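You operate a simulated robot arm through the tools that you are given. There is no shell and no other tool.

You run a simulated two-armed robot. Do the job below in one go: nothing can be reset, and whatever is moved stays where it is left.

JOB
Take the blue towel from the island top on the sink side and hang it over the handle of the dishwasher door.

It is judged by the outcome, as a careful person would: the job done as asked, and still so three seconds after it is handed in. It fails if anything else is knocked over, pushed out of place, dropped, spilled or broken. Flat cloth is picked up by pressing the open fingertips on it (5 to 10 N) and closing them slowly along it; thin cloth reads only 2 to 8 mm in the jaws.

ROBOT AND FRAMES
Two 7-joint arms with two-finger parallel grippers on one trunk, on a base that moves. Base frame: it is fixed to the floor where the robot stands at the start and does not move with it; the origin is under the middle of the robot, x ahead of it, y to its left, z up. Units: m, degrees, N and s.
The left shoulder is at the start at [0.05, 0.177, 1.104], the right one opposite. With the tool pointing down near the work surface each hand reaches from about 0.22 to 0.7 m from the robot's upright axis, wherever it stands, measured 20 degrees to its own side. Payload 3.43 kg a hand.
The TCP of each hand is the grasp point between the finger pads, 0.034 m short of the fingertips. In the tool frame z runs along the fingers and y along their closing line. The gripper opens to 0.128 m. The fingers are 0.024 m wide and 0.012 m thick; the gripper's body (0.048 by 0.13 m) begins 0.096 m behind the TCP.
Orientation is that of the tool frame in the base frame, as [roll, pitch, yaw] about the fixed x, y, z axes, in that order (R = Rz(yaw) Ry(pitch) Rx(roll)). With the fingers straight down and closing along the base's y, the tool's x points along the base's -x, its y along +y and its z along -z.

CONTROLS
- The arms move only by the tool step_arm. It takes "left_steps", "right_steps" or both (then of equal length, played together; a hand with none holds still); each is one flat list of numbers, 7 for each row, row after row: the shift along the tool's x, y, z in units of 20 mm (1.0 is 20 mm), then the turn, a rotation vector about the tool's x, y, z in units of 4 degrees (1.0 is 4 degrees), then the closure, from 0 (fully open) to 1 (shut). In form: [x, y, z, ax, ay, az, fingers, x, y, z, ax, ay, az, fingers, ...]. A call has 1 to 20 rows; each row shifts and turns the commanded pose from where the row before left it, along the tool's axes as they then stand. A call with a number of a shift or a turn outside -1 to 1 is refused whole. Each row takes 0.2 s and may step no farther than 0.05 m and 8.6 degrees from the row before; otherwise, or with a gripper value out of range, the whole call is refused. A pose out of reach is approached as far as the arm can. The call stops where the force on the tool passes 40 N (or 10 N more than at its start, if that is more) or the arm is blocked; 0.2 s more then pass. The fingers move at their own pace (about 0.108 m/s each) and stop on an object; they squeeze with about 25 N. The grip force told is the motor's: it shows also when the fingers shut on nothing. Time passes only in rows, and 0.2 s behind the last, so rows that do not move let the fingers close. It gives the time, the measured TCP pose, the force on the tool (base axes), the opening and the grip force at its end, in the units of the frame above (readings bear some noise), with the torque about the TCP (base axes, N m) and any sound that the robot's microphone picked up.
- Cameras (640 x 400 px; columns grow to the right, rows downward): "scene" is now at [0.1345, -0.0505, 1.2544]; the picture's right is [-0.59, -0.81, 0.00], its down [-0.63, 0.46, -0.62] and it looks along [0.50, -0.37, -0.78] (base axes); focal length 214 px, centre (320, 200). "left" rides on the left gripper at [0.076, 0.011, -0.16] in its tool frame; the picture's right is [-0.15, 0.99, 0.00], its down [-0.88, -0.13, -0.46] and it looks along [-0.45, -0.07, 0.89] (tool axes); focal length 234 px, centre (320, 200). "right" rides on the right gripper at [0.076, -0.011, -0.16] in its tool frame; the picture's right is [0.15, 0.99, 0.00], its down [-0.88, 0.13, -0.46] and it looks along [-0.45, 0.07, 0.89] (tool axes); focal length 234 px, centre (320, 200). There is no depth. A picture from a camera that has moved, and an enlarged one, comes with that camera's place and axes in the base frame and with its lens. The place of the scene camera against the robot may be out by one fixed shift of up to 0.025 m in any direction.
- snapshot(camera): a new picture of that camera. No time passes.
- raise_lower(by): slides the trunk up (or, below 0, down) by that many m; the arms and the scene camera ride with it, the base frame stays. It gives what a move gives, with no picture.
- drive_base(legs): drives the robot by 1 to 6 legs, each [ahead, turn to the left] in m and degrees, along the robot's own axes; the way and the turn of a leg run together, so that a leg with both is an arc; at most 1.5 m and 180 degrees a leg. The arms and the cameras ride along, it lands a little off, and it stops where it bumps. It gives what a move gives.
- turn_head(pan, tilt): turns the head with the scene camera to pan (to the left, within 80 degrees either way) and tilt (down, from -29 to 69), counted from straight ahead of the robot. It gives what a move gives.
- enlarge(camera, box): a new picture of the part [left, top, right, bottom] of that camera's present view, enlarged. No time passes.
- close_job(): hands the job in; it is judged then, once.

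Nothing tells you exact positions but the pictures and the camera data. Unless the task says otherwise, let go and move clear before handing in.

The tools are called after "Request:" by a JSON object that holds its "fn" and its "kwargs". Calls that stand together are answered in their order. step_arm: Moves the arms, as the interface text tells. Its arguments: {"type":"object","properties":{"left_steps":{"type":"array","items":{"type":"number"}},"right_steps":{"type":"array","items":{"type":"number"}}},"required":[]} The other tools are called the same way: raise_lower (by) moves the trunk up or down; drive_base (legs) drives the base; turn_head (pan, tilt) turns the head that bears the scene camera; snapshot (camera) takes a picture; enlarge (camera, box) takes an enlarged picture of a part of a camera's view; close_job () hands the job in.

At the start:

```text
clock: 0.0
left_position: [0.3244, 0.4797, 1.1598]
left_orientation: [179.9, 0.0, 179.9]
left_wrist_force: [-0.2, -0.1, -0.1]
left_ft_torque: [0.03, -0.03, 0.0]
left_gripper_width: 0.1282
left_finger_force: 0.1
right_position: [0.2996, 0.0559, 1.0876]
right_orientation: [-180.0, 0.0, -179.9]
right_wrist_force: [-0.1, 0.5, -0.1]
right_ft_torque: [0.05, -0.02, 0.0]
right_gripper_width: 0.1278
right_finger_force: 0.0
trunk travel left (down, up): [-0.275, 0.126]
robot x, y, heading: [0.0019, 0.0041, 0.0]
head pan, tilt (commanded): [-36.4, 51.5]
```

scene: 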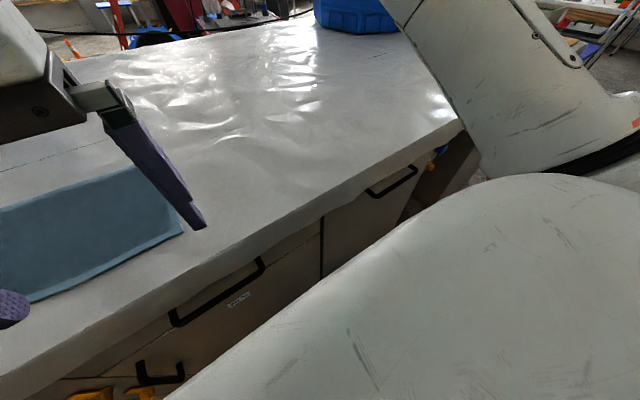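
right: 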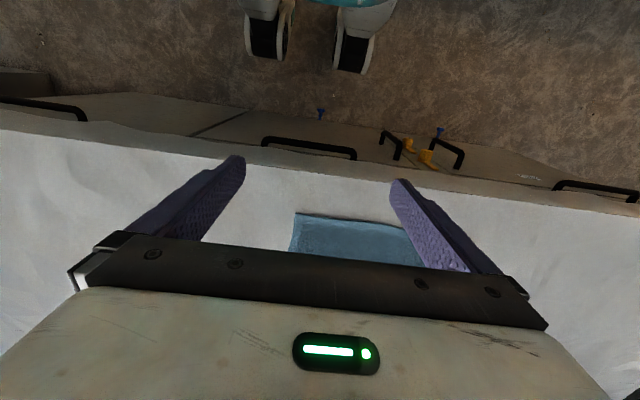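
left: 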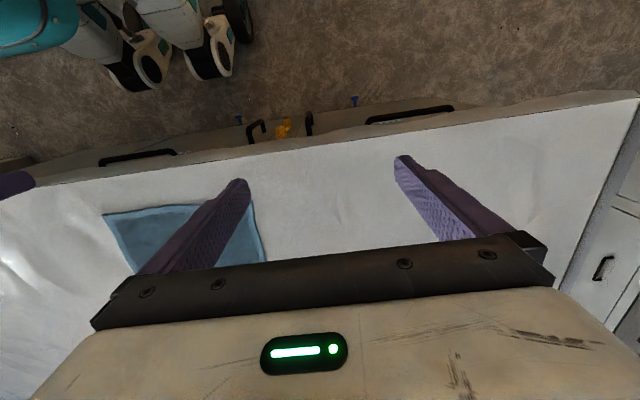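

I see a white-topped island ahead of me with a blue towel near its front edge, and several handled doors on the face below. I need to find which one is the dishwasher and whether there are other towels, so I will look around with the head first.

Request:
{"fn": "turn_head", "kwargs": {"pan": 0, "tilt": 40}}

Request:
{"fn": "snapshot", "kwargs": {"camera": "scene"}}

Request:
{"fn": "turn_head", "kwargs": {"pan": 50, "tilt": 35}}

Request:
{"fn": "snapshot", "kwargs": {"camera": "scene"}}

Request:
{"fn": "turn_head", "kwargs": {"pan": -60, "tilt": 30}}

Request:
{"fn": "snapshot", "kwargs": {"camera": "scene"}}

```text
clock: 1.0
left_position: [0.3232, 0.4797, 1.1602]
left_orientation: [179.9, 0.0, 180.0]
left_wrist_force: [-0.7, -0.2, -0.2]
left_ft_torque: [0.01, 0.0, 0.02]
left_gripper_width: 0.128
left_finger_force: 0.0
right_position: [0.3, 0.0557, 1.0874]
right_orientation: [179.9, 0.0, 179.9]
right_wrist_force: [-0.3, -0.7, 0.8]
right_ft_torque: [0.01, 0.02, 0.0]
right_gripper_width: 0.1279
right_finger_force: 0.1
trunk travel left (down, up): [-0.275, 0.126]
robot x, y, heading: [0.0005, -0.0018, -0.1]
head pan, tilt (commanded): [0.0, 40.0]
```

```text
taken
camera scene: at [0.1586, -0.0058, 1.2706], right [0.0, -1.0, 0.0], down [-0.64, 0.0, -0.77], along [0.77, 0.0, -0.64], focal length 214 px, centre (320, 200)
```

scene: 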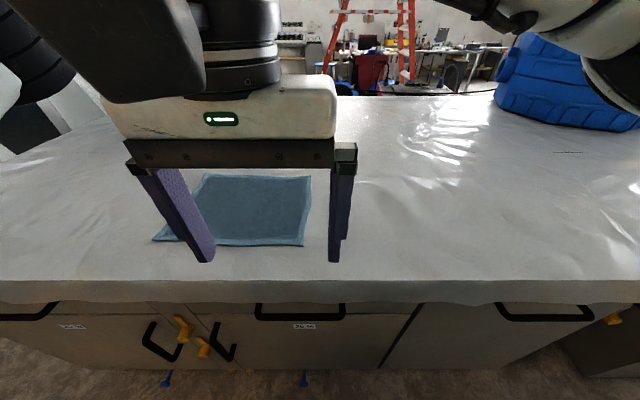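

```text
clock: 2.2
left_position: [0.3233, 0.479, 1.1598]
left_orientation: [180.0, 0.0, 179.9]
left_wrist_force: [0.8, 0.2, -0.2]
left_ft_torque: [0.0, 0.02, 0.0]
left_gripper_width: 0.1279
left_finger_force: 0.1
right_position: [0.2986, 0.0543, 1.087]
right_orientation: [-180.0, 0.0, 179.9]
right_wrist_force: [-0.3, 0.4, 0.4]
right_ft_torque: [0.01, 0.04, 0.0]
right_gripper_width: 0.1282
right_finger_force: 0.2
trunk travel left (down, up): [-0.275, 0.126]
robot x, y, heading: [0.0004, 0.0011, -0.0]
head pan, tilt (commanded): [50.0, 35.0]
```

```text
taken
camera scene: at [0.1303, 0.0617, 1.2782], right [0.77, -0.64, 0.0], down [-0.37, -0.44, -0.82], along [0.53, 0.63, -0.57], focal length 214 px, centre (320, 200)
```

scene: 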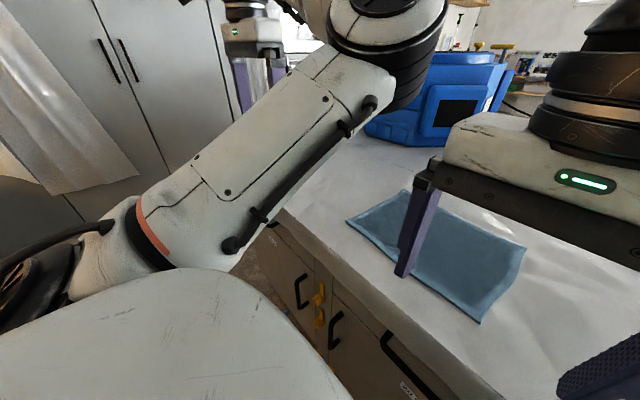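

```text
clock: 4.1
left_position: [0.3231, 0.4784, 1.1598]
left_orientation: [179.9, 0.0, 179.9]
left_wrist_force: [0.6, 0.8, 0.4]
left_ft_torque: [0.01, -0.05, 0.01]
left_gripper_width: 0.1281
left_finger_force: 0.1
right_position: [0.2996, 0.0556, 1.0875]
right_orientation: [180.0, 0.0, -180.0]
right_wrist_force: [-0.9, -0.6, 0.3]
right_ft_torque: [0.02, 0.0, 0.01]
right_gripper_width: 0.1281
right_finger_force: 0.0
trunk travel left (down, up): [-0.275, 0.126]
robot x, y, heading: [0.0025, 0.0025, -0.2]
head pan, tilt (commanded): [-60.0, 30.0]
```

```text
taken
camera scene: at [0.1189, -0.084, 1.286], right [-0.87, -0.5, 0.0], down [-0.25, 0.43, -0.87], along [0.43, -0.75, -0.5], focal length 214 px, centre (320, 200)
```

scene: 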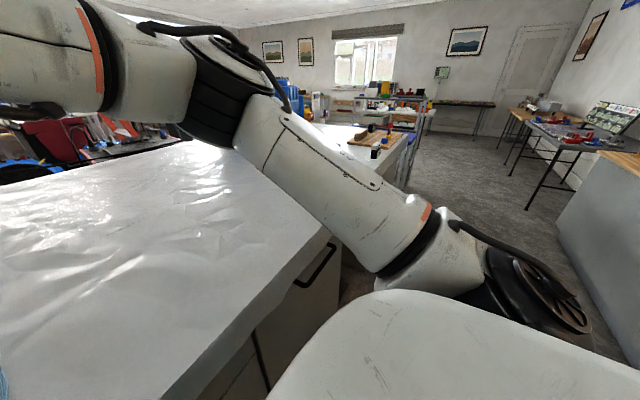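

I see one blue towel on the island top in front of me and several black handles on the face. I need to find the dishwasher, so I will zoom in on the labels and look farther to the sides.

Request:
{"fn": "turn_head", "kwargs": {"pan": 0, "tilt": 60}}

Request:
{"fn": "snapshot", "kwargs": {"camera": "scene"}}

Request:
{"fn": "enlarge", "kwargs": {"camera": "scene", "box": [0, 160, 320, 360]}}

Request:
{"fn": "enlarge", "kwargs": {"camera": "scene", "box": [320, 160, 640, 360]}}

Request:
{"fn": "turn_head", "kwargs": {"pan": 80, "tilt": 20}}

Request:
{"fn": "snapshot", "kwargs": {"camera": "scene"}}

Request:
{"fn": "turn_head", "kwargs": {"pan": -80, "tilt": 20}}

Request:
{"fn": "snapshot", "kwargs": {"camera": "scene"}}

Request:
{"fn": "turn_head", "kwargs": {"pan": 0, "tilt": 10}}

Request:
{"fn": "snapshot", "kwargs": {"camera": "scene"}}

```text
clock: 5.4
left_position: [0.3232, 0.4793, 1.16]
left_orientation: [180.0, 0.0, 179.9]
left_wrist_force: [-1.0, -0.5, 0.1]
left_ft_torque: [0.02, 0.02, -0.01]
left_gripper_width: 0.1279
left_finger_force: 0.2
right_position: [0.3001, 0.0539, 1.0845]
right_orientation: [-179.8, -0.2, 179.8]
right_wrist_force: [0.4, -0.3, -0.8]
right_ft_torque: [-0.01, 0.02, 0.01]
right_gripper_width: 0.1277
right_finger_force: 0.1
trunk travel left (down, up): [-0.275, 0.126]
robot x, y, heading: [-0.0003, -0.0008, -0.2]
head pan, tilt (commanded): [0.0, 60.0]
```

```text
taken
camera scene: at [0.1443, -0.0122, 1.2487], right [-0.09, -1.0, 0.0], down [-0.83, 0.08, -0.56], along [0.56, -0.05, -0.83], focal length 214 px, centre (320, 200)
```

scene: 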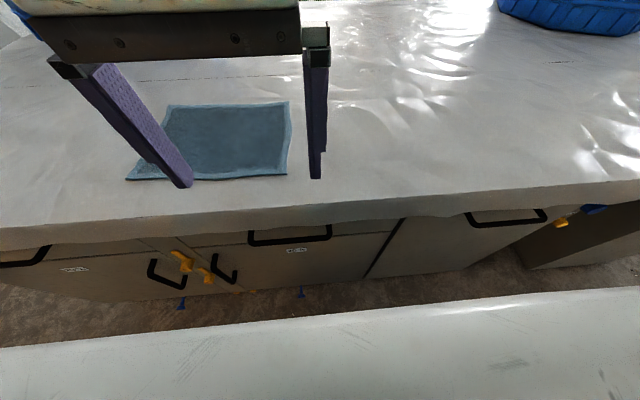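

```text
2.00 times, centred on (160, 260) of scene
camera zoom: at [0.1443, -0.0122, 1.2487], right [-0.09, -1.0, 0.0], down [-0.83, 0.08, -0.56], along [0.56, -0.05, -0.83], focal length 429 px, centre (640, 80)
```

zoom: 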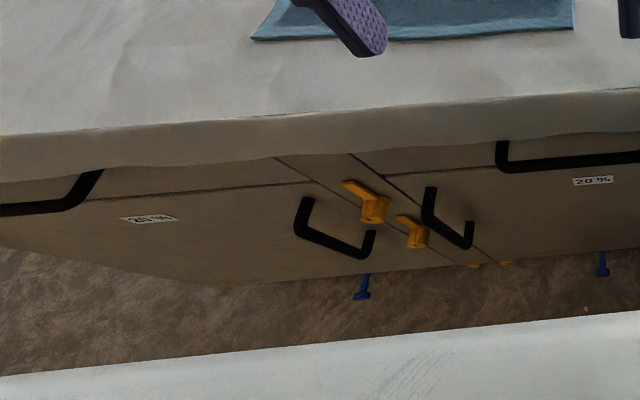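

```text
2.00 times, centred on (480, 260) of scene
camera zoom: at [0.1443, -0.0122, 1.2487], right [-0.09, -1.0, 0.0], down [-0.83, 0.08, -0.56], along [0.56, -0.05, -0.83], focal length 429 px, centre (0, 80)
```

zoom: 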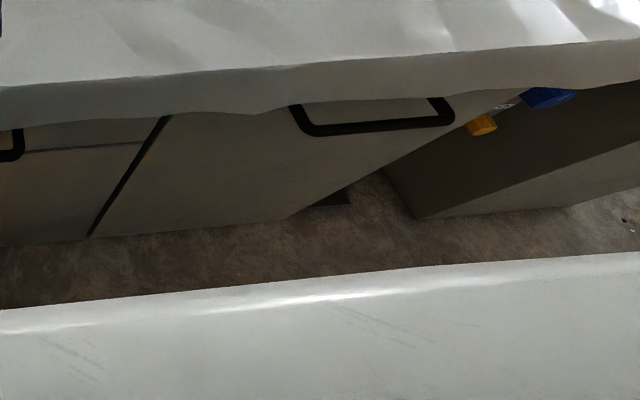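

```text
clock: 6.9
left_position: [0.3233, 0.4801, 1.1594]
left_orientation: [179.8, -0.1, 179.8]
left_wrist_force: [-0.1, -0.3, 0.2]
left_ft_torque: [0.01, 0.04, 0.0]
left_gripper_width: 0.1282
left_finger_force: 0.1
right_position: [0.2995, 0.0552, 1.0864]
right_orientation: [-179.8, 0.0, 179.9]
right_wrist_force: [-0.9, 0.2, -0.1]
right_ft_torque: [0.02, 0.0, -0.02]
right_gripper_width: 0.1284
right_finger_force: 0.0
trunk travel left (down, up): [-0.275, 0.126]
robot x, y, heading: [-0.0012, 0.0018, 0.0]
head pan, tilt (commanded): [80.0, 20.0]
```

```text
taken
camera scene: at [0.0898, 0.086, 1.302], right [0.98, -0.17, 0.0], down [-0.06, -0.34, -0.94], along [0.16, 0.93, -0.34], focal length 214 px, centre (320, 200)
```

scene: 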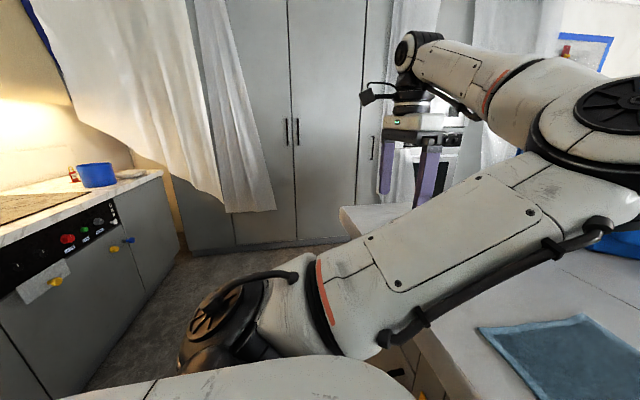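

```text
clock: 9.4
left_position: [0.3237, 0.4794, 1.1591]
left_orientation: [180.0, -0.1, 179.9]
left_wrist_force: [0.3, 0.0, 0.0]
left_ft_torque: [0.01, -0.03, 0.02]
left_gripper_width: 0.128
left_finger_force: 0.1
right_position: [0.2992, 0.055, 1.0855]
right_orientation: [179.9, 0.0, -179.9]
right_wrist_force: [0.2, 0.2, -1.0]
right_ft_torque: [0.02, 0.0, 0.03]
right_gripper_width: 0.128
right_finger_force: 0.1
trunk travel left (down, up): [-0.275, 0.126]
robot x, y, heading: [-0.0007, -0.0004, -0.0]
head pan, tilt (commanded): [-80.0, 20.0]
```

```text
taken
camera scene: at [0.0898, -0.0974, 1.3021], right [-0.98, -0.17, 0.0], down [-0.06, 0.34, -0.94], along [0.16, -0.93, -0.34], focal length 214 px, centre (320, 200)
```

scene: 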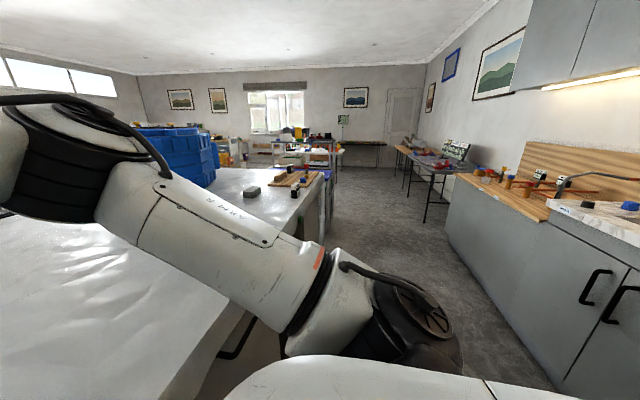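

```text
clock: 10.9
left_position: [0.3221, 0.4783, 1.1597]
left_orientation: [179.9, -0.1, 179.9]
left_wrist_force: [0.0, -0.4, -0.1]
left_ft_torque: [-0.01, 0.02, 0.0]
left_gripper_width: 0.128
left_finger_force: 0.1
right_position: [0.2998, 0.0556, 1.0875]
right_orientation: [-180.0, -0.1, 180.0]
right_wrist_force: [0.4, 0.0, -0.1]
right_ft_torque: [-0.01, 0.02, 0.03]
right_gripper_width: 0.1278
right_finger_force: 0.0
trunk travel left (down, up): [-0.275, 0.126]
robot x, y, heading: [0.0023, -0.0035, -0.2]
head pan, tilt (commanded): [0.0, 10.0]
```

```text
taken
camera scene: at [0.1666, -0.0058, 1.3183], right [0.0, -1.0, 0.0], down [-0.17, 0.0, -0.98], along [0.98, 0.0, -0.17], focal length 214 px, centre (320, 200)
```

scene: 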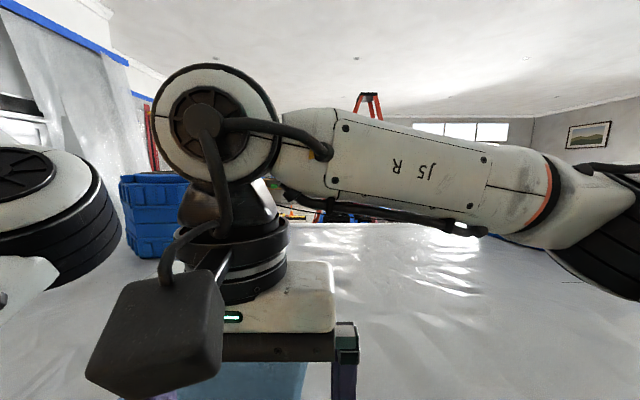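

The rightmost island panel, one full-height door with a wide top handle, looks like a dishwasher. The counter behind me is not yet fully seen, so I will zoom in on details to both sides.

Request:
{"fn": "turn_head", "kwargs": {"pan": 80, "tilt": 25}}

Request:
{"fn": "enlarge", "kwargs": {"camera": "scene", "box": [0, 130, 240, 380]}}

Request:
{"fn": "turn_head", "kwargs": {"pan": -80, "tilt": 35}}

Request:
{"fn": "snapshot", "kwargs": {"camera": "scene"}}

Request:
{"fn": "enlarge", "kwargs": {"camera": "scene", "box": [440, 60, 640, 260]}}

Request:
{"fn": "turn_head", "kwargs": {"pan": -50, "tilt": 55}}

Request:
{"fn": "snapshot", "kwargs": {"camera": "scene"}}

Request:
{"fn": "enlarge", "kwargs": {"camera": "scene", "box": [240, 100, 480, 300]}}

```text
clock: 12.4
left_position: [0.3234, 0.479, 1.16]
left_orientation: [179.9, 0.0, 179.9]
left_wrist_force: [0.2, -0.2, -1.2]
left_ft_torque: [-0.04, -0.01, 0.0]
left_gripper_width: 0.1281
left_finger_force: 0.0
right_position: [0.2994, 0.0546, 1.0861]
right_orientation: [180.0, 0.0, 180.0]
right_wrist_force: [-0.1, -0.6, 0.1]
right_ft_torque: [0.0, 0.01, 0.02]
right_gripper_width: 0.1281
right_finger_force: 0.1
trunk travel left (down, up): [-0.275, 0.126]
robot x, y, heading: [-0.0016, 0.0014, -0.2]
head pan, tilt (commanded): [80.0, 25.0]
```

```text
1.60 times, centred on (120, 255) of scene
camera zoom: at [0.0897, 0.085, 1.294], right [0.98, -0.17, 0.0], down [-0.07, -0.42, -0.91], along [0.16, 0.89, -0.42], focal length 343 px, centre (640, 112)
```

zoom: 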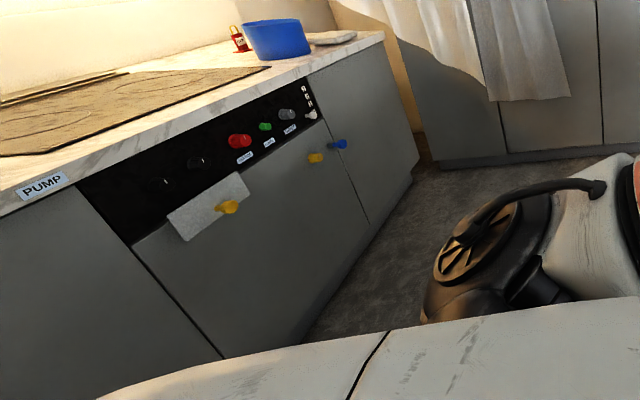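

```text
clock: 14.9
left_position: [0.3222, 0.4792, 1.1585]
left_orientation: [179.8, 0.0, 179.9]
left_wrist_force: [0.4, 0.9, -0.3]
left_ft_torque: [0.03, 0.03, 0.01]
left_gripper_width: 0.128
left_finger_force: 0.1
right_position: [0.2984, 0.0551, 1.0865]
right_orientation: [-180.0, 0.0, 180.0]
right_wrist_force: [1.5, 0.6, 0.1]
right_ft_torque: [-0.02, -0.01, 0.01]
right_gripper_width: 0.128
right_finger_force: 0.1
trunk travel left (down, up): [-0.275, 0.126]
robot x, y, heading: [-0.0013, 0.0009, -0.0]
head pan, tilt (commanded): [-80.0, 35.0]
```

```text
taken
camera scene: at [0.0889, -0.0924, 1.2782], right [-0.98, -0.17, 0.0], down [-0.1, 0.56, -0.82], along [0.14, -0.81, -0.57], focal length 214 px, centre (320, 200)
```

scene: 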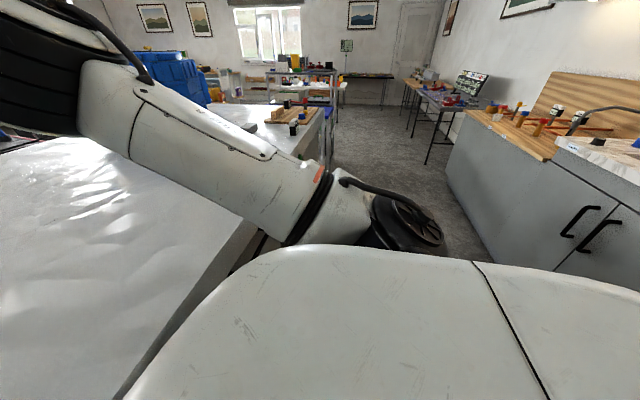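

```text
2.00 times, centred on (540, 160) of scene
camera zoom: at [0.0889, -0.0924, 1.2782], right [-0.98, -0.17, 0.0], down [-0.1, 0.56, -0.82], along [0.14, -0.81, -0.57], focal length 429 px, centre (-120, 280)
```

zoom: 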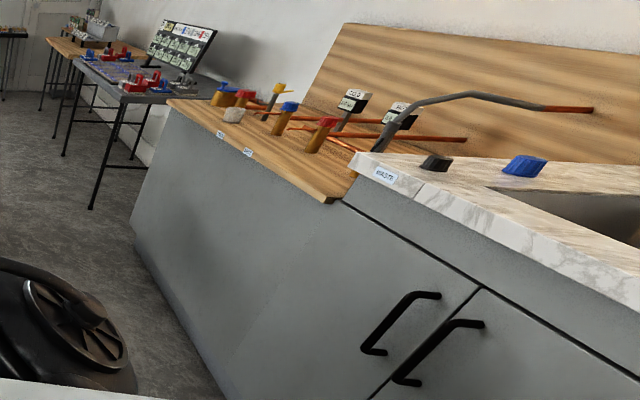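

```text
clock: 15.8
left_position: [0.3229, 0.479, 1.1591]
left_orientation: [179.8, 0.0, 179.9]
left_wrist_force: [0.9, -0.1, -1.1]
left_ft_torque: [0.0, -0.02, 0.0]
left_gripper_width: 0.1281
left_finger_force: 0.0
right_position: [0.2995, 0.0543, 1.0861]
right_orientation: [179.9, 0.0, -179.9]
right_wrist_force: [-0.4, -0.1, -0.3]
right_ft_torque: [0.01, -0.01, -0.01]
right_gripper_width: 0.1279
right_finger_force: 0.0
trunk travel left (down, up): [-0.275, 0.126]
robot x, y, heading: [-0.0002, -0.0001, 0.1]
head pan, tilt (commanded): [-50.0, 55.0]
```

```text
taken
camera scene: at [0.1199, -0.061, 1.25], right [-0.77, -0.64, 0.0], down [-0.53, 0.63, -0.57], along [0.37, -0.44, -0.82], focal length 214 px, centre (320, 200)
```

scene: 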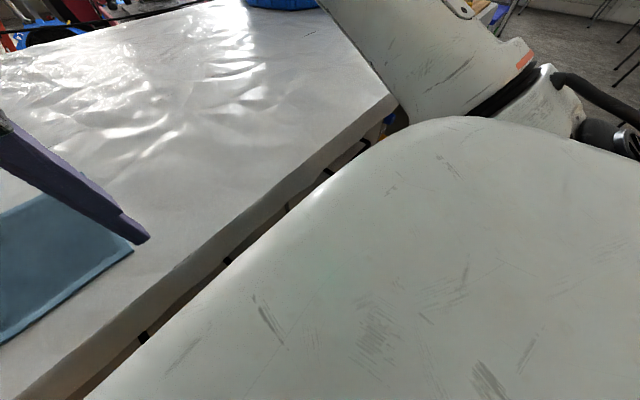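

```text
2.00 times, centred on (360, 200) of scene
camera zoom: at [0.1199, -0.061, 1.25], right [-0.77, -0.64, 0.0], down [-0.53, 0.63, -0.57], along [0.37, -0.44, -0.82], focal length 429 px, centre (240, 200)
```

zoom: 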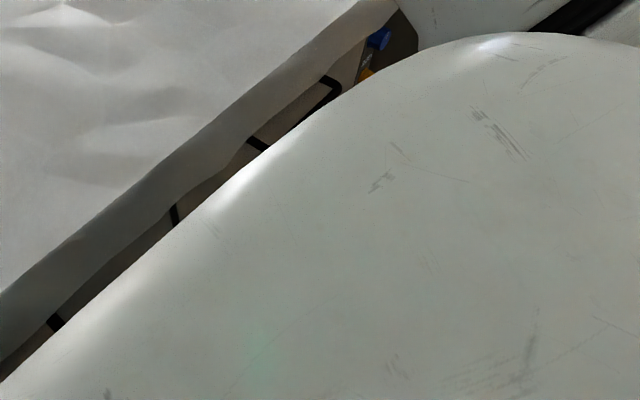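

The sink counter is behind me, so the island's near side is the sink side and this towel fits the job. I still need to see whether the dishwasher is on the island or in the counter behind me, so I will turn left to look there.

Request:
{"fn": "drive_base", "kwargs": {"legs": [[0, 55]]}}

Request:
{"fn": "turn_head", "kwargs": {"pan": 80, "tilt": 25}}

Request:
{"fn": "snapshot", "kwargs": {"camera": "scene"}}

Request:
{"fn": "turn_head", "kwargs": {"pan": -70, "tilt": 45}}

Request:
{"fn": "snapshot", "kwargs": {"camera": "scene"}}

```text
clock: 18.7
left_position: [-0.2079, 0.5392, 1.1604]
left_orientation: [179.9, 0.0, -124.9]
left_wrist_force: [0.4, 0.1, 0.5]
left_ft_torque: [0.02, 0.0, -0.01]
left_gripper_width: 0.1278
left_finger_force: 0.0
right_position: [0.1259, 0.2772, 1.0869]
right_orientation: [179.9, -0.1, -124.9]
right_wrist_force: [0.5, 1.1, -0.3]
right_ft_torque: [0.02, -0.02, 0.03]
right_gripper_width: 0.1279
right_finger_force: 0.1
trunk travel left (down, up): [-0.275, 0.126]
robot x, y, heading: [0.0005, -0.0005, 55.1]
head pan, tilt (commanded): [-50.0, 55.0]
```

```text
clock: 20.8
left_position: [-0.2068, 0.5388, 1.16]
left_orientation: [179.9, 0.1, -125.0]
left_wrist_force: [0.0, 0.3, 0.1]
left_ft_torque: [0.0, -0.02, -0.03]
left_gripper_width: 0.1281
left_finger_force: 0.1
right_position: [0.1255, 0.2771, 1.0865]
right_orientation: [179.9, 0.1, -124.9]
right_wrist_force: [0.6, -0.4, -0.6]
right_ft_torque: [-0.01, 0.02, 0.01]
right_gripper_width: 0.128
right_finger_force: 0.1
trunk travel left (down, up): [-0.275, 0.126]
robot x, y, heading: [0.0036, -0.0031, 55.1]
head pan, tilt (commanded): [80.0, 25.0]
```

```text
taken
camera scene: at [-0.0216, 0.1168, 1.294], right [0.71, 0.71, 0.0], down [0.3, -0.3, -0.91], along [-0.64, 0.64, -0.42], focal length 214 px, centre (320, 200)
```

scene: 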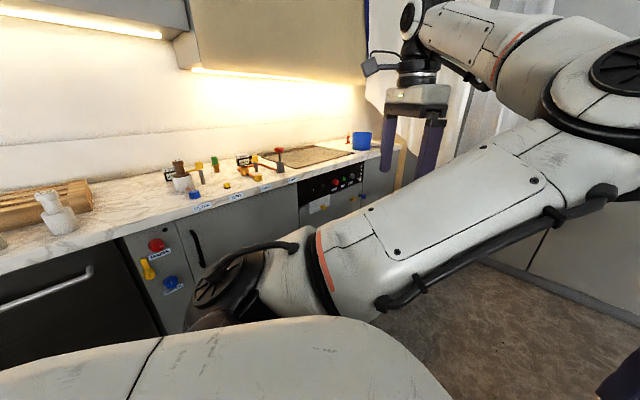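

```text
clock: 23.2
left_position: [-0.2077, 0.5388, 1.1597]
left_orientation: [179.9, 0.0, -124.9]
left_wrist_force: [-0.1, -1.0, 0.0]
left_ft_torque: [0.04, 0.0, 0.01]
left_gripper_width: 0.128
left_finger_force: 0.0
right_position: [0.1273, 0.2775, 1.0863]
right_orientation: [179.9, 0.1, -124.9]
right_wrist_force: [0.5, -0.5, 0.3]
right_ft_torque: [0.01, 0.0, 0.03]
right_gripper_width: 0.1282
right_finger_force: 0.0
trunk travel left (down, up): [-0.275, 0.126]
robot x, y, heading: [-0.0014, 0.0002, 55.3]
head pan, tilt (commanded): [-70.0, 45.0]
```

```text
taken
camera scene: at [0.1222, 0.0308, 1.2634], right [-0.26, -0.97, 0.0], down [-0.68, 0.18, -0.71], along [0.68, -0.18, -0.71], focal length 214 px, centre (320, 200)
```

scene: 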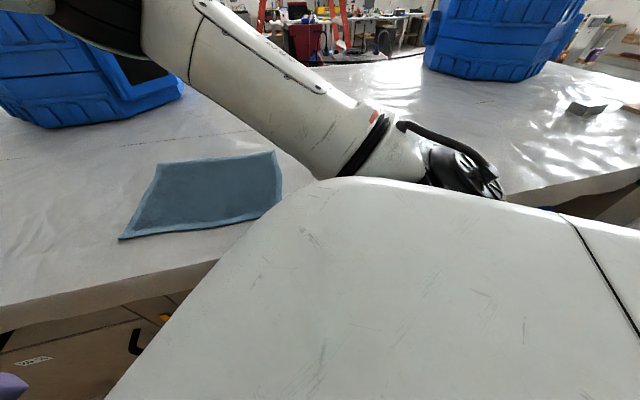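

The black appliance with a silver bar handle in the counter behind me, next to the sink, looks like the dishwasher. I will turn further to see it properly.

Request:
{"fn": "drive_base", "kwargs": {"legs": [[0, 50]]}}

Request:
{"fn": "turn_head", "kwargs": {"pan": 80, "tilt": 40}}

Request:
{"fn": "snapshot", "kwargs": {"camera": "scene"}}

Request:
{"fn": "enlarge", "kwargs": {"camera": "scene", "box": [0, 60, 320, 260]}}

Request:
{"fn": "snapshot", "kwargs": {"camera": "left"}}

```text
clock: 25.8
left_position: [-0.5479, 0.1839, 1.1595]
left_orientation: [179.9, 0.1, -74.8]
left_wrist_force: [0.2, 0.3, -0.1]
left_ft_torque: [0.0, -0.02, -0.04]
left_gripper_width: 0.128
left_finger_force: 0.0
right_position: [-0.1331, 0.2747, 1.0877]
right_orientation: [180.0, 0.0, -74.6]
right_wrist_force: [-0.6, 0.4, 0.2]
right_ft_torque: [0.02, -0.01, 0.01]
right_gripper_width: 0.128
right_finger_force: 0.0
trunk travel left (down, up): [-0.275, 0.126]
robot x, y, heading: [0.0, 0.0, 105.4]
head pan, tilt (commanded): [-70.0, 45.0]
```

```text
clock: 28.2
left_position: [-0.5476, 0.1842, 1.16]
left_orientation: [179.9, 0.0, -74.5]
left_wrist_force: [-0.7, -0.5, 0.4]
left_ft_torque: [0.01, 0.01, 0.01]
left_gripper_width: 0.1279
left_finger_force: 0.1
right_position: [-0.1326, 0.2738, 1.0863]
right_orientation: [180.0, -0.1, -74.6]
right_wrist_force: [-0.3, 0.5, 0.0]
right_ft_torque: [-0.01, -0.02, 0.02]
right_gripper_width: 0.1282
right_finger_force: 0.2
trunk travel left (down, up): [-0.275, 0.126]
robot x, y, heading: [-0.0027, -0.0019, 105.3]
head pan, tilt (commanded): [80.0, 40.0]
```

```text
taken
camera scene: at [-0.0997, 0.0538, 1.2706], right [-0.09, 1.0, 0.0], down [0.64, 0.06, -0.77], along [-0.76, -0.07, -0.64], focal length 214 px, centre (320, 200)
```

scene: 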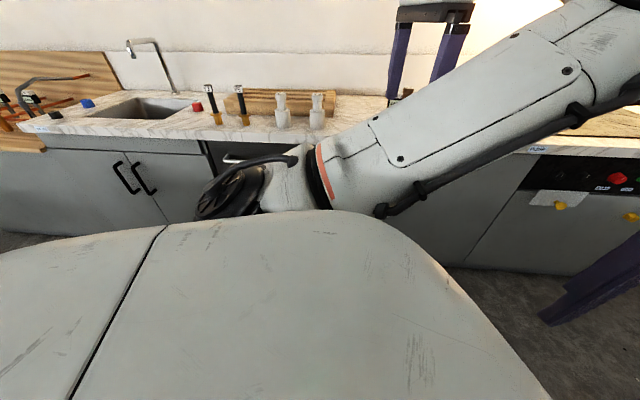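

```text
2.00 times, centred on (160, 160) of scene
camera zoom: at [-0.0997, 0.0538, 1.2706], right [-0.09, 1.0, 0.0], down [0.64, 0.06, -0.77], along [-0.76, -0.07, -0.64], focal length 429 px, centre (640, 280)
```

zoom: 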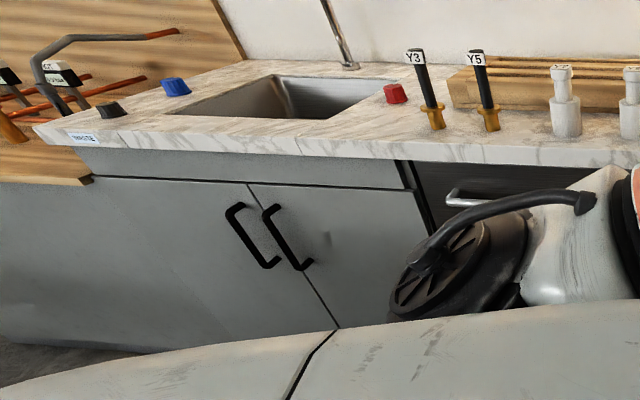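

```text
taken
camera left: at [-0.5381, 0.1066, 1.3194], right [-0.99, -0.12, 0.0], down [-0.11, 0.88, 0.46], along [-0.06, 0.45, -0.89], focal length 234 px, centre (320, 200)
```

left: 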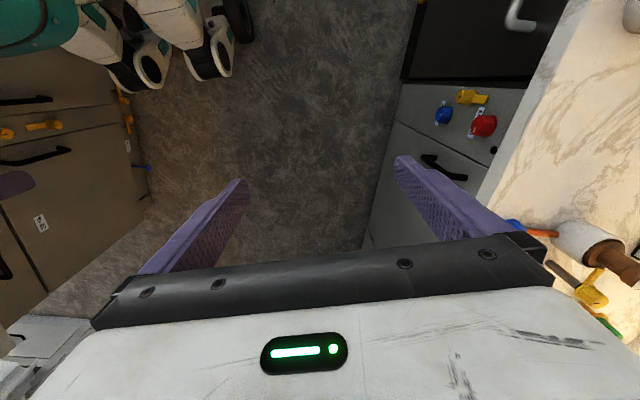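

The dishwasher is the black panel with the silver bar handle, from about y -0.5 to 0.07, with the bar near z 0.83. I will turn to face it squarely and measure the handle before I take the towel.

Request:
{"fn": "drive_base", "kwargs": {"legs": [[0, 75]]}}

Request:
{"fn": "turn_head", "kwargs": {"pan": 0, "tilt": 25}}

Request:
{"fn": "snapshot", "kwargs": {"camera": "scene"}}

Request:
{"fn": "snapshot", "kwargs": {"camera": "left"}}

Request:
{"fn": "snapshot", "kwargs": {"camera": "right"}}

Request:
{"fn": "turn_head", "kwargs": {"pan": 30, "tilt": 35}}

Request:
{"fn": "snapshot", "kwargs": {"camera": "scene"}}

```text
clock: 31.8
left_position: [-0.3206, -0.4819, 1.1605]
left_orientation: [179.9, 0.1, 0.3]
left_wrist_force: [-0.5, 0.8, -1.0]
left_ft_torque: [-0.04, 0.01, -0.01]
left_gripper_width: 0.128
left_finger_force: 0.0
right_position: [-0.2993, -0.0572, 1.0871]
right_orientation: [-180.0, 0.1, 0.3]
right_wrist_force: [-0.2, 0.0, -0.7]
right_ft_torque: [-0.02, -0.02, 0.02]
right_gripper_width: 0.128
right_finger_force: 0.0
trunk travel left (down, up): [-0.275, 0.126]
robot x, y, heading: [-0.0028, -0.0012, -179.8]
head pan, tilt (commanded): [80.0, 40.0]
```

```text
clock: 33.3
left_position: [-0.3206, -0.4815, 1.1603]
left_orientation: [179.9, 0.1, 0.2]
left_wrist_force: [-0.3, -0.2, 0.3]
left_ft_torque: [-0.01, 0.02, -0.04]
left_gripper_width: 0.1282
left_finger_force: 0.0
right_position: [-0.3004, -0.0571, 1.0866]
right_orientation: [180.0, 0.0, 0.3]
right_wrist_force: [0.4, 0.3, -0.5]
right_ft_torque: [-0.04, 0.04, -0.03]
right_gripper_width: 0.1279
right_finger_force: 0.0
trunk travel left (down, up): [-0.275, 0.126]
robot x, y, heading: [0.0012, 0.0003, -179.7]
head pan, tilt (commanded): [0.0, 25.0]
```

```text
taken
camera scene: at [-0.1585, -0.0068, 1.294], right [-0.01, 1.0, 0.0], down [0.42, 0.0, -0.91], along [-0.91, -0.01, -0.42], focal length 214 px, centre (320, 200)
```

scene: 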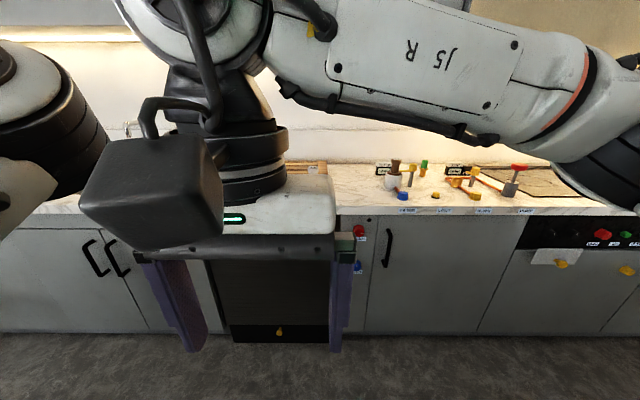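

```text
taken
camera left: at [-0.2442, -0.4928, 1.3194], right [-0.14, -0.99, 0.0], down [-0.88, 0.13, 0.45], along [-0.45, 0.06, -0.89], focal length 234 px, centre (320, 200)
```

left: 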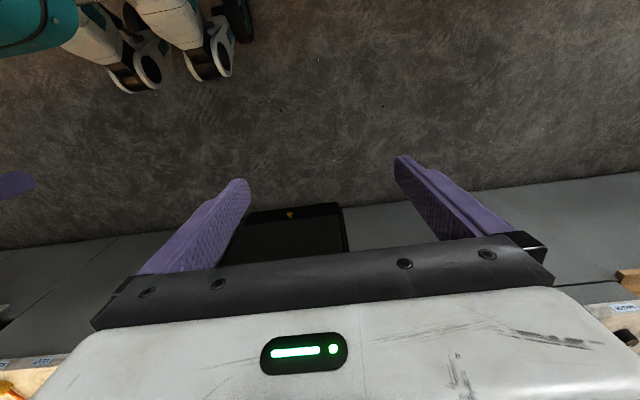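

```text
taken
camera right: at [-0.2245, -0.0449, 1.2455], right [0.15, -0.99, 0.0], down [-0.88, -0.14, 0.46], along [-0.45, -0.07, -0.89], focal length 234 px, centre (320, 200)
```

right: 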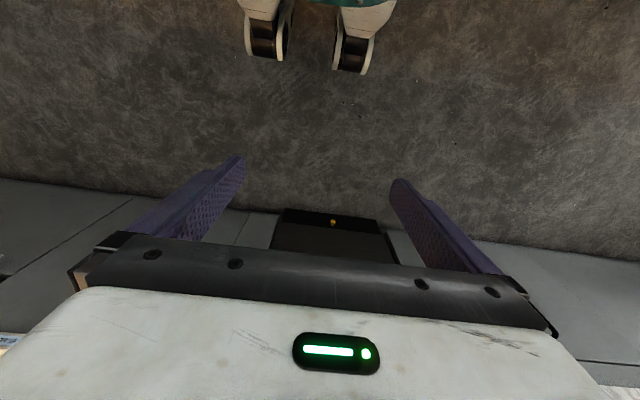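

```text
clock: 34.3
left_position: [-0.32, -0.4801, 1.1596]
left_orientation: [179.9, 0.0, 0.3]
left_wrist_force: [0.8, 0.1, -0.7]
left_ft_torque: [0.03, -0.01, 0.01]
left_gripper_width: 0.1282
left_finger_force: 0.0
right_position: [-0.3007, -0.0569, 1.0867]
right_orientation: [180.0, 0.0, 0.3]
right_wrist_force: [-0.1, 0.3, -0.2]
right_ft_torque: [-0.02, 0.01, 0.03]
right_gripper_width: 0.1279
right_finger_force: 0.0
trunk travel left (down, up): [-0.275, 0.126]
robot x, y, heading: [0.0025, -0.0038, -179.8]
head pan, tilt (commanded): [30.0, 35.0]
```

```text
taken
camera scene: at [-0.1424, -0.0506, 1.2782], right [-0.5, 0.86, 0.0], down [0.49, 0.29, -0.82], along [-0.71, -0.41, -0.57], focal length 214 px, centre (320, 200)
```

scene: 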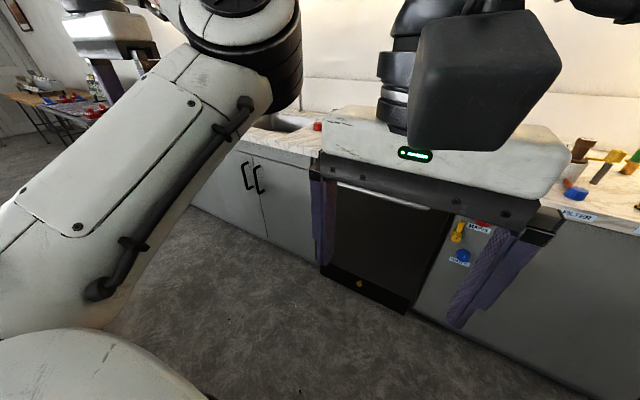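

The right hand blocks the view of the handle. I will shift it to its own side and up, then look again.

Request:
{"fn": "step_arm", "kwargs": {"right_steps": [0, -1, -0.5, 0, 0, 0, 0, 0, -1, -0.5, 0, 0, 0, 0, 0, -1, -0.5, 0, 0, 0, 0, 0, -1, -0.5, 0, 0, 0, 0, 0, -1, -0.5, 0, 0, 0, 0, 0, -1, -0.5, 0, 0, 0, 0, 0, -1, -0.5, 0, 0, 0, 0, 0, -1, -0.5, 0, 0, 0, 0, 0, -1, -0.5, 0, 0, 0, 0, 0, -1, -0.5, 0, 0, 0, 0, 0, -1, 0, 0, 0, 0, 0, 0, -1, 0, 0, 0, 0, 0, 0, -1, 0, 0, 0, 0, 0, 0, -1, 0, 0, 0, 0, 0, 0, -1, 0, 0, 0, 0, 0]}}

Request:
{"fn": "turn_head", "kwargs": {"pan": 10, "tilt": 30}}

Request:
{"fn": "snapshot", "kwargs": {"camera": "scene"}}

Request:
{"fn": "enlarge", "kwargs": {"camera": "scene", "box": [200, 100, 440, 300]}}

```text
clock: 37.5
left_position: [-0.32, -0.4811, 1.1593]
left_orientation: [179.8, 0.0, 0.3]
left_wrist_force: [-0.3, -0.1, 0.9]
left_ft_torque: [0.0, -0.03, 0.02]
left_gripper_width: 0.128
left_finger_force: 0.1
right_position: [-0.3016, 0.2451, 1.1876]
right_orientation: [179.9, 0.0, 0.4]
right_wrist_force: [-0.2, -0.5, 0.1]
right_ft_torque: [-0.02, -0.04, 0.0]
right_gripper_width: 0.1279
right_finger_force: 0.1
trunk travel left (down, up): [-0.275, 0.126]
robot x, y, heading: [-0.0002, -0.0001, -179.8]
head pan, tilt (commanded): [30.0, 35.0]
```

```text
clock: 38.3
left_position: [-0.3196, -0.4821, 1.1596]
left_orientation: [179.9, -0.1, 0.3]
left_wrist_force: [-0.8, 0.5, -0.1]
left_ft_torque: [-0.02, 0.04, 0.02]
left_gripper_width: 0.1281
left_finger_force: 0.1
right_position: [-0.3008, 0.2428, 1.1876]
right_orientation: [-179.9, 0.0, 0.2]
right_wrist_force: [0.5, 0.2, -0.3]
right_ft_torque: [0.0, -0.05, -0.03]
right_gripper_width: 0.1278
right_finger_force: 0.0
trunk travel left (down, up): [-0.275, 0.126]
robot x, y, heading: [0.0029, 0.0009, -179.6]
head pan, tilt (commanded): [10.0, 30.0]
```

```text
taken
camera scene: at [-0.1554, -0.0225, 1.286], right [-0.18, 0.98, 0.0], down [0.49, 0.09, -0.87], along [-0.85, -0.16, -0.5], focal length 214 px, centre (320, 200)
```

scene: 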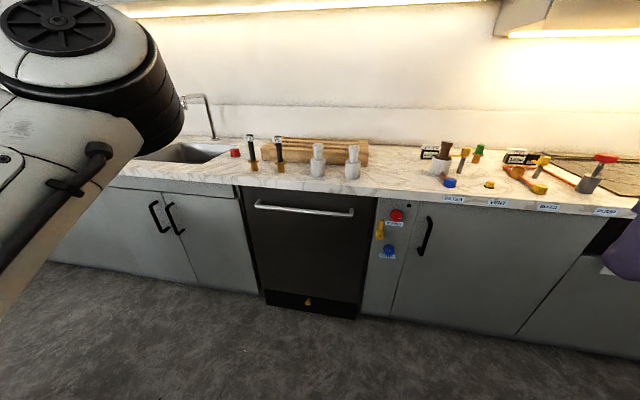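

```text
2.00 times, centred on (320, 200) of scene
camera zoom: at [-0.1554, -0.0225, 1.286], right [-0.18, 0.98, 0.0], down [0.49, 0.09, -0.87], along [-0.85, -0.16, -0.5], focal length 429 px, centre (320, 200)
```

zoom: 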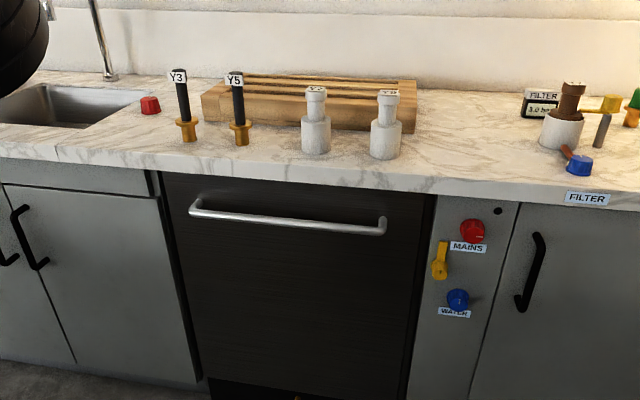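

I now have a clear view of the dishwasher. Its silver bar runs from about y -0.42 to -0.03 at z 0.82 and x -0.855, some 5 cm off the door, with bottles and tools standing near the counter edge above it. I will turn back to the island and measure the towel.

Request:
{"fn": "enlarge", "kwargs": {"camera": "scene", "box": [235, 140, 395, 240]}}

Request:
{"fn": "drive_base", "kwargs": {"legs": [[0, -180]]}}

Request:
{"fn": "turn_head", "kwargs": {"pan": 20, "tilt": 45}}

Request:
{"fn": "snapshot", "kwargs": {"camera": "scene"}}

Request:
{"fn": "snapshot", "kwargs": {"camera": "left"}}

Request:
{"fn": "snapshot", "kwargs": {"camera": "right"}}

```text
4.00 times, centred on (315, 190) of scene
camera zoom: at [-0.1554, -0.0225, 1.286], right [-0.18, 0.98, 0.0], down [0.49, 0.09, -0.87], along [-0.85, -0.16, -0.5], focal length 858 px, centre (340, 240)
```

zoom: 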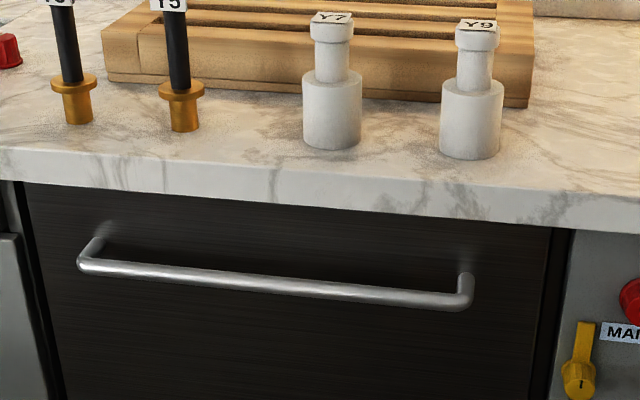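

```text
clock: 46.1
left_position: [0.3304, 0.4742, 1.1605]
left_orientation: [179.9, 0.0, 178.9]
left_wrist_force: [0.0, 0.5, 0.3]
left_ft_torque: [0.03, 0.0, 0.01]
left_gripper_width: 0.1281
left_finger_force: 0.1
right_position: [0.2963, -0.2494, 1.1866]
right_orientation: [-179.9, 0.0, 179.1]
right_wrist_force: [-0.3, -0.5, -0.7]
right_ft_torque: [0.02, 0.0, 0.0]
right_gripper_width: 0.1281
right_finger_force: 0.0
trunk travel left (down, up): [-0.275, 0.126]
robot x, y, heading: [-0.0001, 0.0013, -0.7]
head pan, tilt (commanded): [10.0, 30.0]
```

```text
clock: 46.9
left_position: [0.3287, 0.4738, 1.16]
left_orientation: [179.8, 0.0, 179.0]
left_wrist_force: [0.3, -0.1, -0.4]
left_ft_torque: [-0.03, -0.04, -0.03]
left_gripper_width: 0.1281
left_finger_force: 0.0
right_position: [0.295, -0.2507, 1.1869]
right_orientation: [-179.9, 0.0, 179.1]
right_wrist_force: [-0.5, 0.7, 0.7]
right_ft_torque: [0.02, -0.02, -0.01]
right_gripper_width: 0.1279
right_finger_force: 0.1
trunk travel left (down, up): [-0.275, 0.126]
robot x, y, heading: [0.0016, -0.0015, -0.8]
head pan, tilt (commanded): [20.0, 45.0]
```

```text
taken
camera scene: at [0.1504, 0.0198, 1.2634], right [0.33, -0.94, 0.0], down [-0.67, -0.23, -0.71], along [0.67, 0.23, -0.71], focal length 214 px, centre (320, 200)
```

scene: 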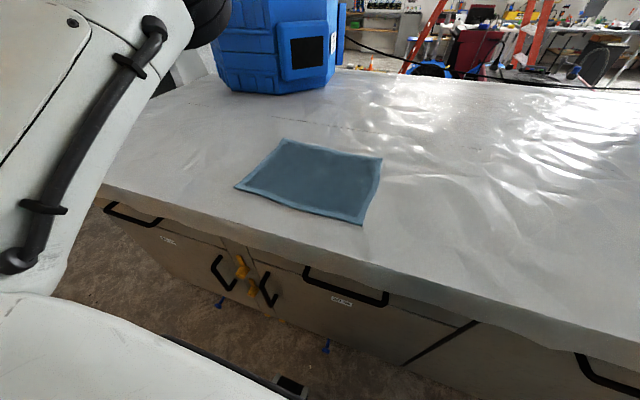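

```text
taken
camera left: at [0.2548, 0.4848, 1.3195], right [0.16, 0.99, 0.0], down [0.88, -0.15, 0.45], along [0.45, -0.07, -0.89], focal length 234 px, centre (320, 200)
```

left: 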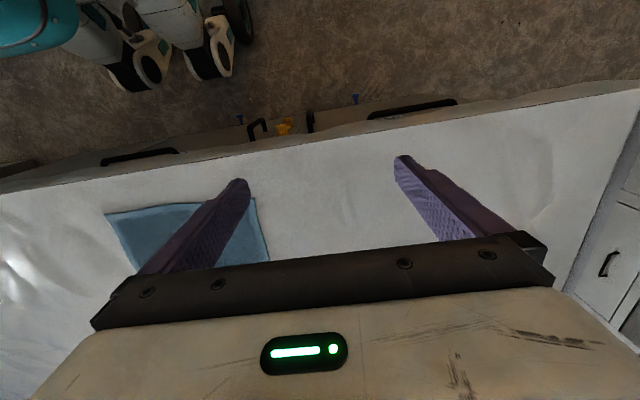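

```text
taken
camera right: at [0.2195, -0.2593, 1.3455], right [-0.13, 0.99, 0.0], down [0.88, 0.12, 0.46], along [0.45, 0.06, -0.89], focal length 234 px, centre (320, 200)
```

right: 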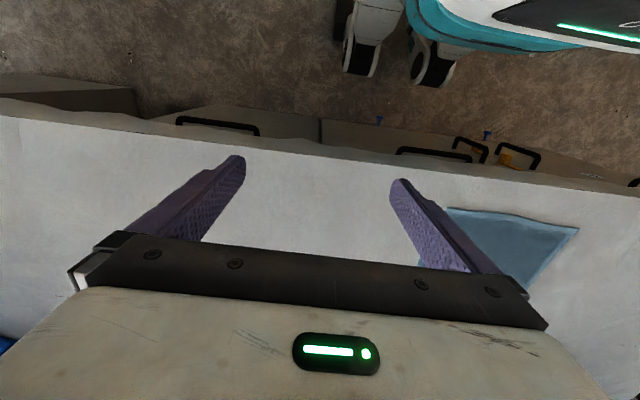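

The island top comes out at z ≈ 0.925. The towel measures about 0.295 m along y by 0.245 m along x, with its near edge running from about (0.415, 0.036) to (0.431, 0.33). I plan to pinch its two near corners with both hands, so I will bring the hands over them first.

Request:
{"fn": "step_arm", "kwargs": {"left_steps": [-0.345, -0.535, 0.176, 0, 0, 0, 0.1, -0.345, -0.535, 0.176, 0, 0, 0, 0.2, -0.345, -0.535, 0.176, 0, 0, 0, 0.3, -0.345, -0.535, 0.176, 0, 0, 0, 0.4, -0.345, -0.535, 0.176, 0, 0, 0, 0.5, -0.345, -0.535, 0.176, 0, 0, 0, 0.6, -0.345, -0.535, 0.176, 0, 0, 0, 0.6, -0.345, -0.535, 0.176, 0, 0, 0, 0.6, -0.345, -0.535, 0.176, 0, 0, 0, 0.6, -0.345, -0.535, 0.176, 0, 0, 0, 0.6, -0.345, -0.535, 0.176, 0, 0, 0, 0.6, -0.345, -0.535, 0.176, 0, 0, 0, 0.6, -0.345, -0.535, 0.176, 0, 0, 0, 0.6, -0.345, -0.535, 0.176, 0, 0, 0, 0.6, -0.345, -0.535, 0.176, 0, 0, 0, 0.6, -0.345, -0.535, 0.176, 0, 0, 0, 0.6, -0.345, -0.535, 0.176, 0, 0, 0, 0.6], "right_steps": [-0.386, 0.969, 0.256, 0, 0, 0, 0.1, -0.386, 0.969, 0.256, 0, 0, 0, 0.2, -0.386, 0.969, 0.256, 0, 0, 0, 0.3, -0.386, 0.969, 0.256, 0, 0, 0, 0.4, -0.386, 0.969, 0.256, 0, 0, 0, 0.5, -0.386, 0.969, 0.256, 0, 0, 0, 0.6, -0.386, 0.969, 0.256, 0, 0, 0, 0.6, -0.386, 0.969, 0.256, 0, 0, 0, 0.6, -0.386, 0.969, 0.256, 0, 0, 0, 0.6, -0.386, 0.969, 0.256, 0, 0, 0, 0.6, -0.386, 0.969, 0.256, 0, 0, 0, 0.6, -0.386, 0.969, 0.256, 0, 0, 0, 0.6, -0.386, 0.969, 0.256, 0, 0, 0, 0.6, -0.386, 0.969, 0.256, 0, 0, 0, 0.6, -0.386, 0.969, 0.256, 0, 0, 0, 0.6, -0.386, 0.969, 0.256, 0, 0, 0, 0.6, -0.386, 0.969, 0.256, 0, 0, 0, 0.6]}}

Request:
{"fn": "snapshot", "kwargs": {"camera": "left"}}

Request:
{"fn": "snapshot", "kwargs": {"camera": "right"}}

Request:
{"fn": "snapshot", "kwargs": {"camera": "scene"}}

```text
clock: 50.5
left_position: [0.3859, 0.4016, 1.1109]
left_orientation: [-179.1, 0.0, -179.1]
left_wrist_force: [0.2, 0.8, 0.9]
left_ft_torque: [-0.02, 0.02, 0.0]
left_gripper_width: 0.0512
left_finger_force: 0.0
left hand out of reach, approached as far as the arm can: row 9, 10, 11, 12, 13, 14, 15, 16, 17
right_position: [0.4306, 0.0803, 1.1015]
right_orientation: [180.0, 0.0, 179.2]
right_wrist_force: [0.0, 0.5, -1.1]
right_ft_torque: [-0.02, 0.0, 0.0]
right_gripper_width: 0.0514
right_finger_force: 0.1
trunk travel left (down, up): [-0.275, 0.126]
robot x, y, heading: [-0.001, 0.0007, -1.0]
head pan, tilt (commanded): [20.0, 45.0]
```

```text
taken
camera left: at [0.31, 0.4126, 1.2705], right [0.13, 0.99, -0.01], down [0.88, -0.11, 0.46], along [0.45, -0.07, -0.89], focal length 234 px, centre (320, 200)
```

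left: 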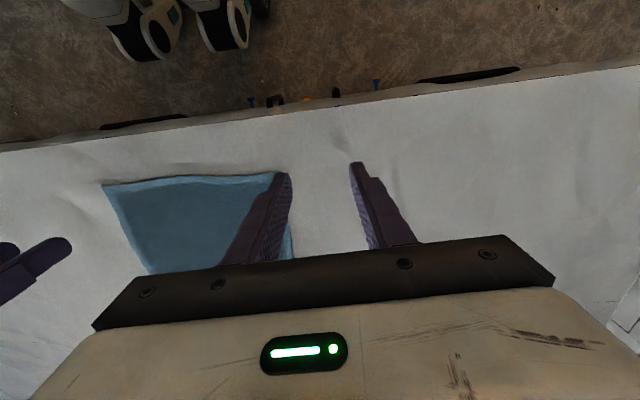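

```text
taken
camera right: at [0.3556, 0.0698, 1.2586], right [-0.13, 0.99, 0.0], down [0.88, 0.12, 0.46], along [0.45, 0.06, -0.89], focal length 234 px, centre (320, 200)
```

right: 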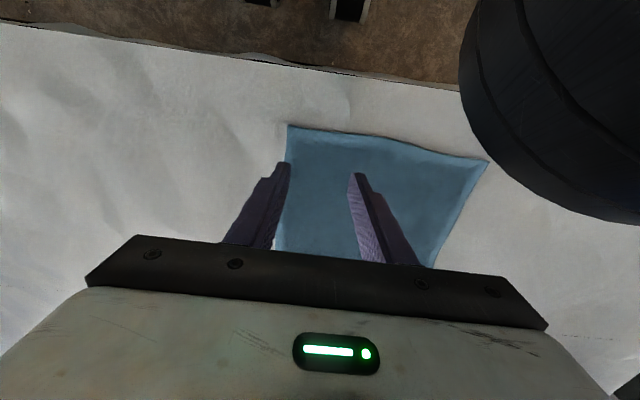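

```text
taken
camera scene: at [0.1504, 0.0202, 1.2634], right [0.33, -0.94, 0.0], down [-0.67, -0.23, -0.71], along [0.67, 0.23, -0.71], focal length 214 px, centre (320, 200)
```

scene: 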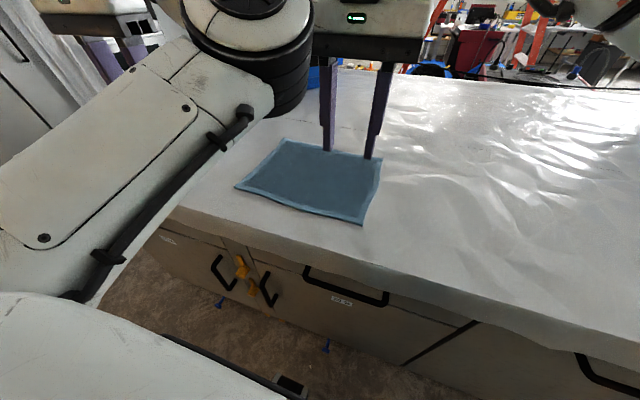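

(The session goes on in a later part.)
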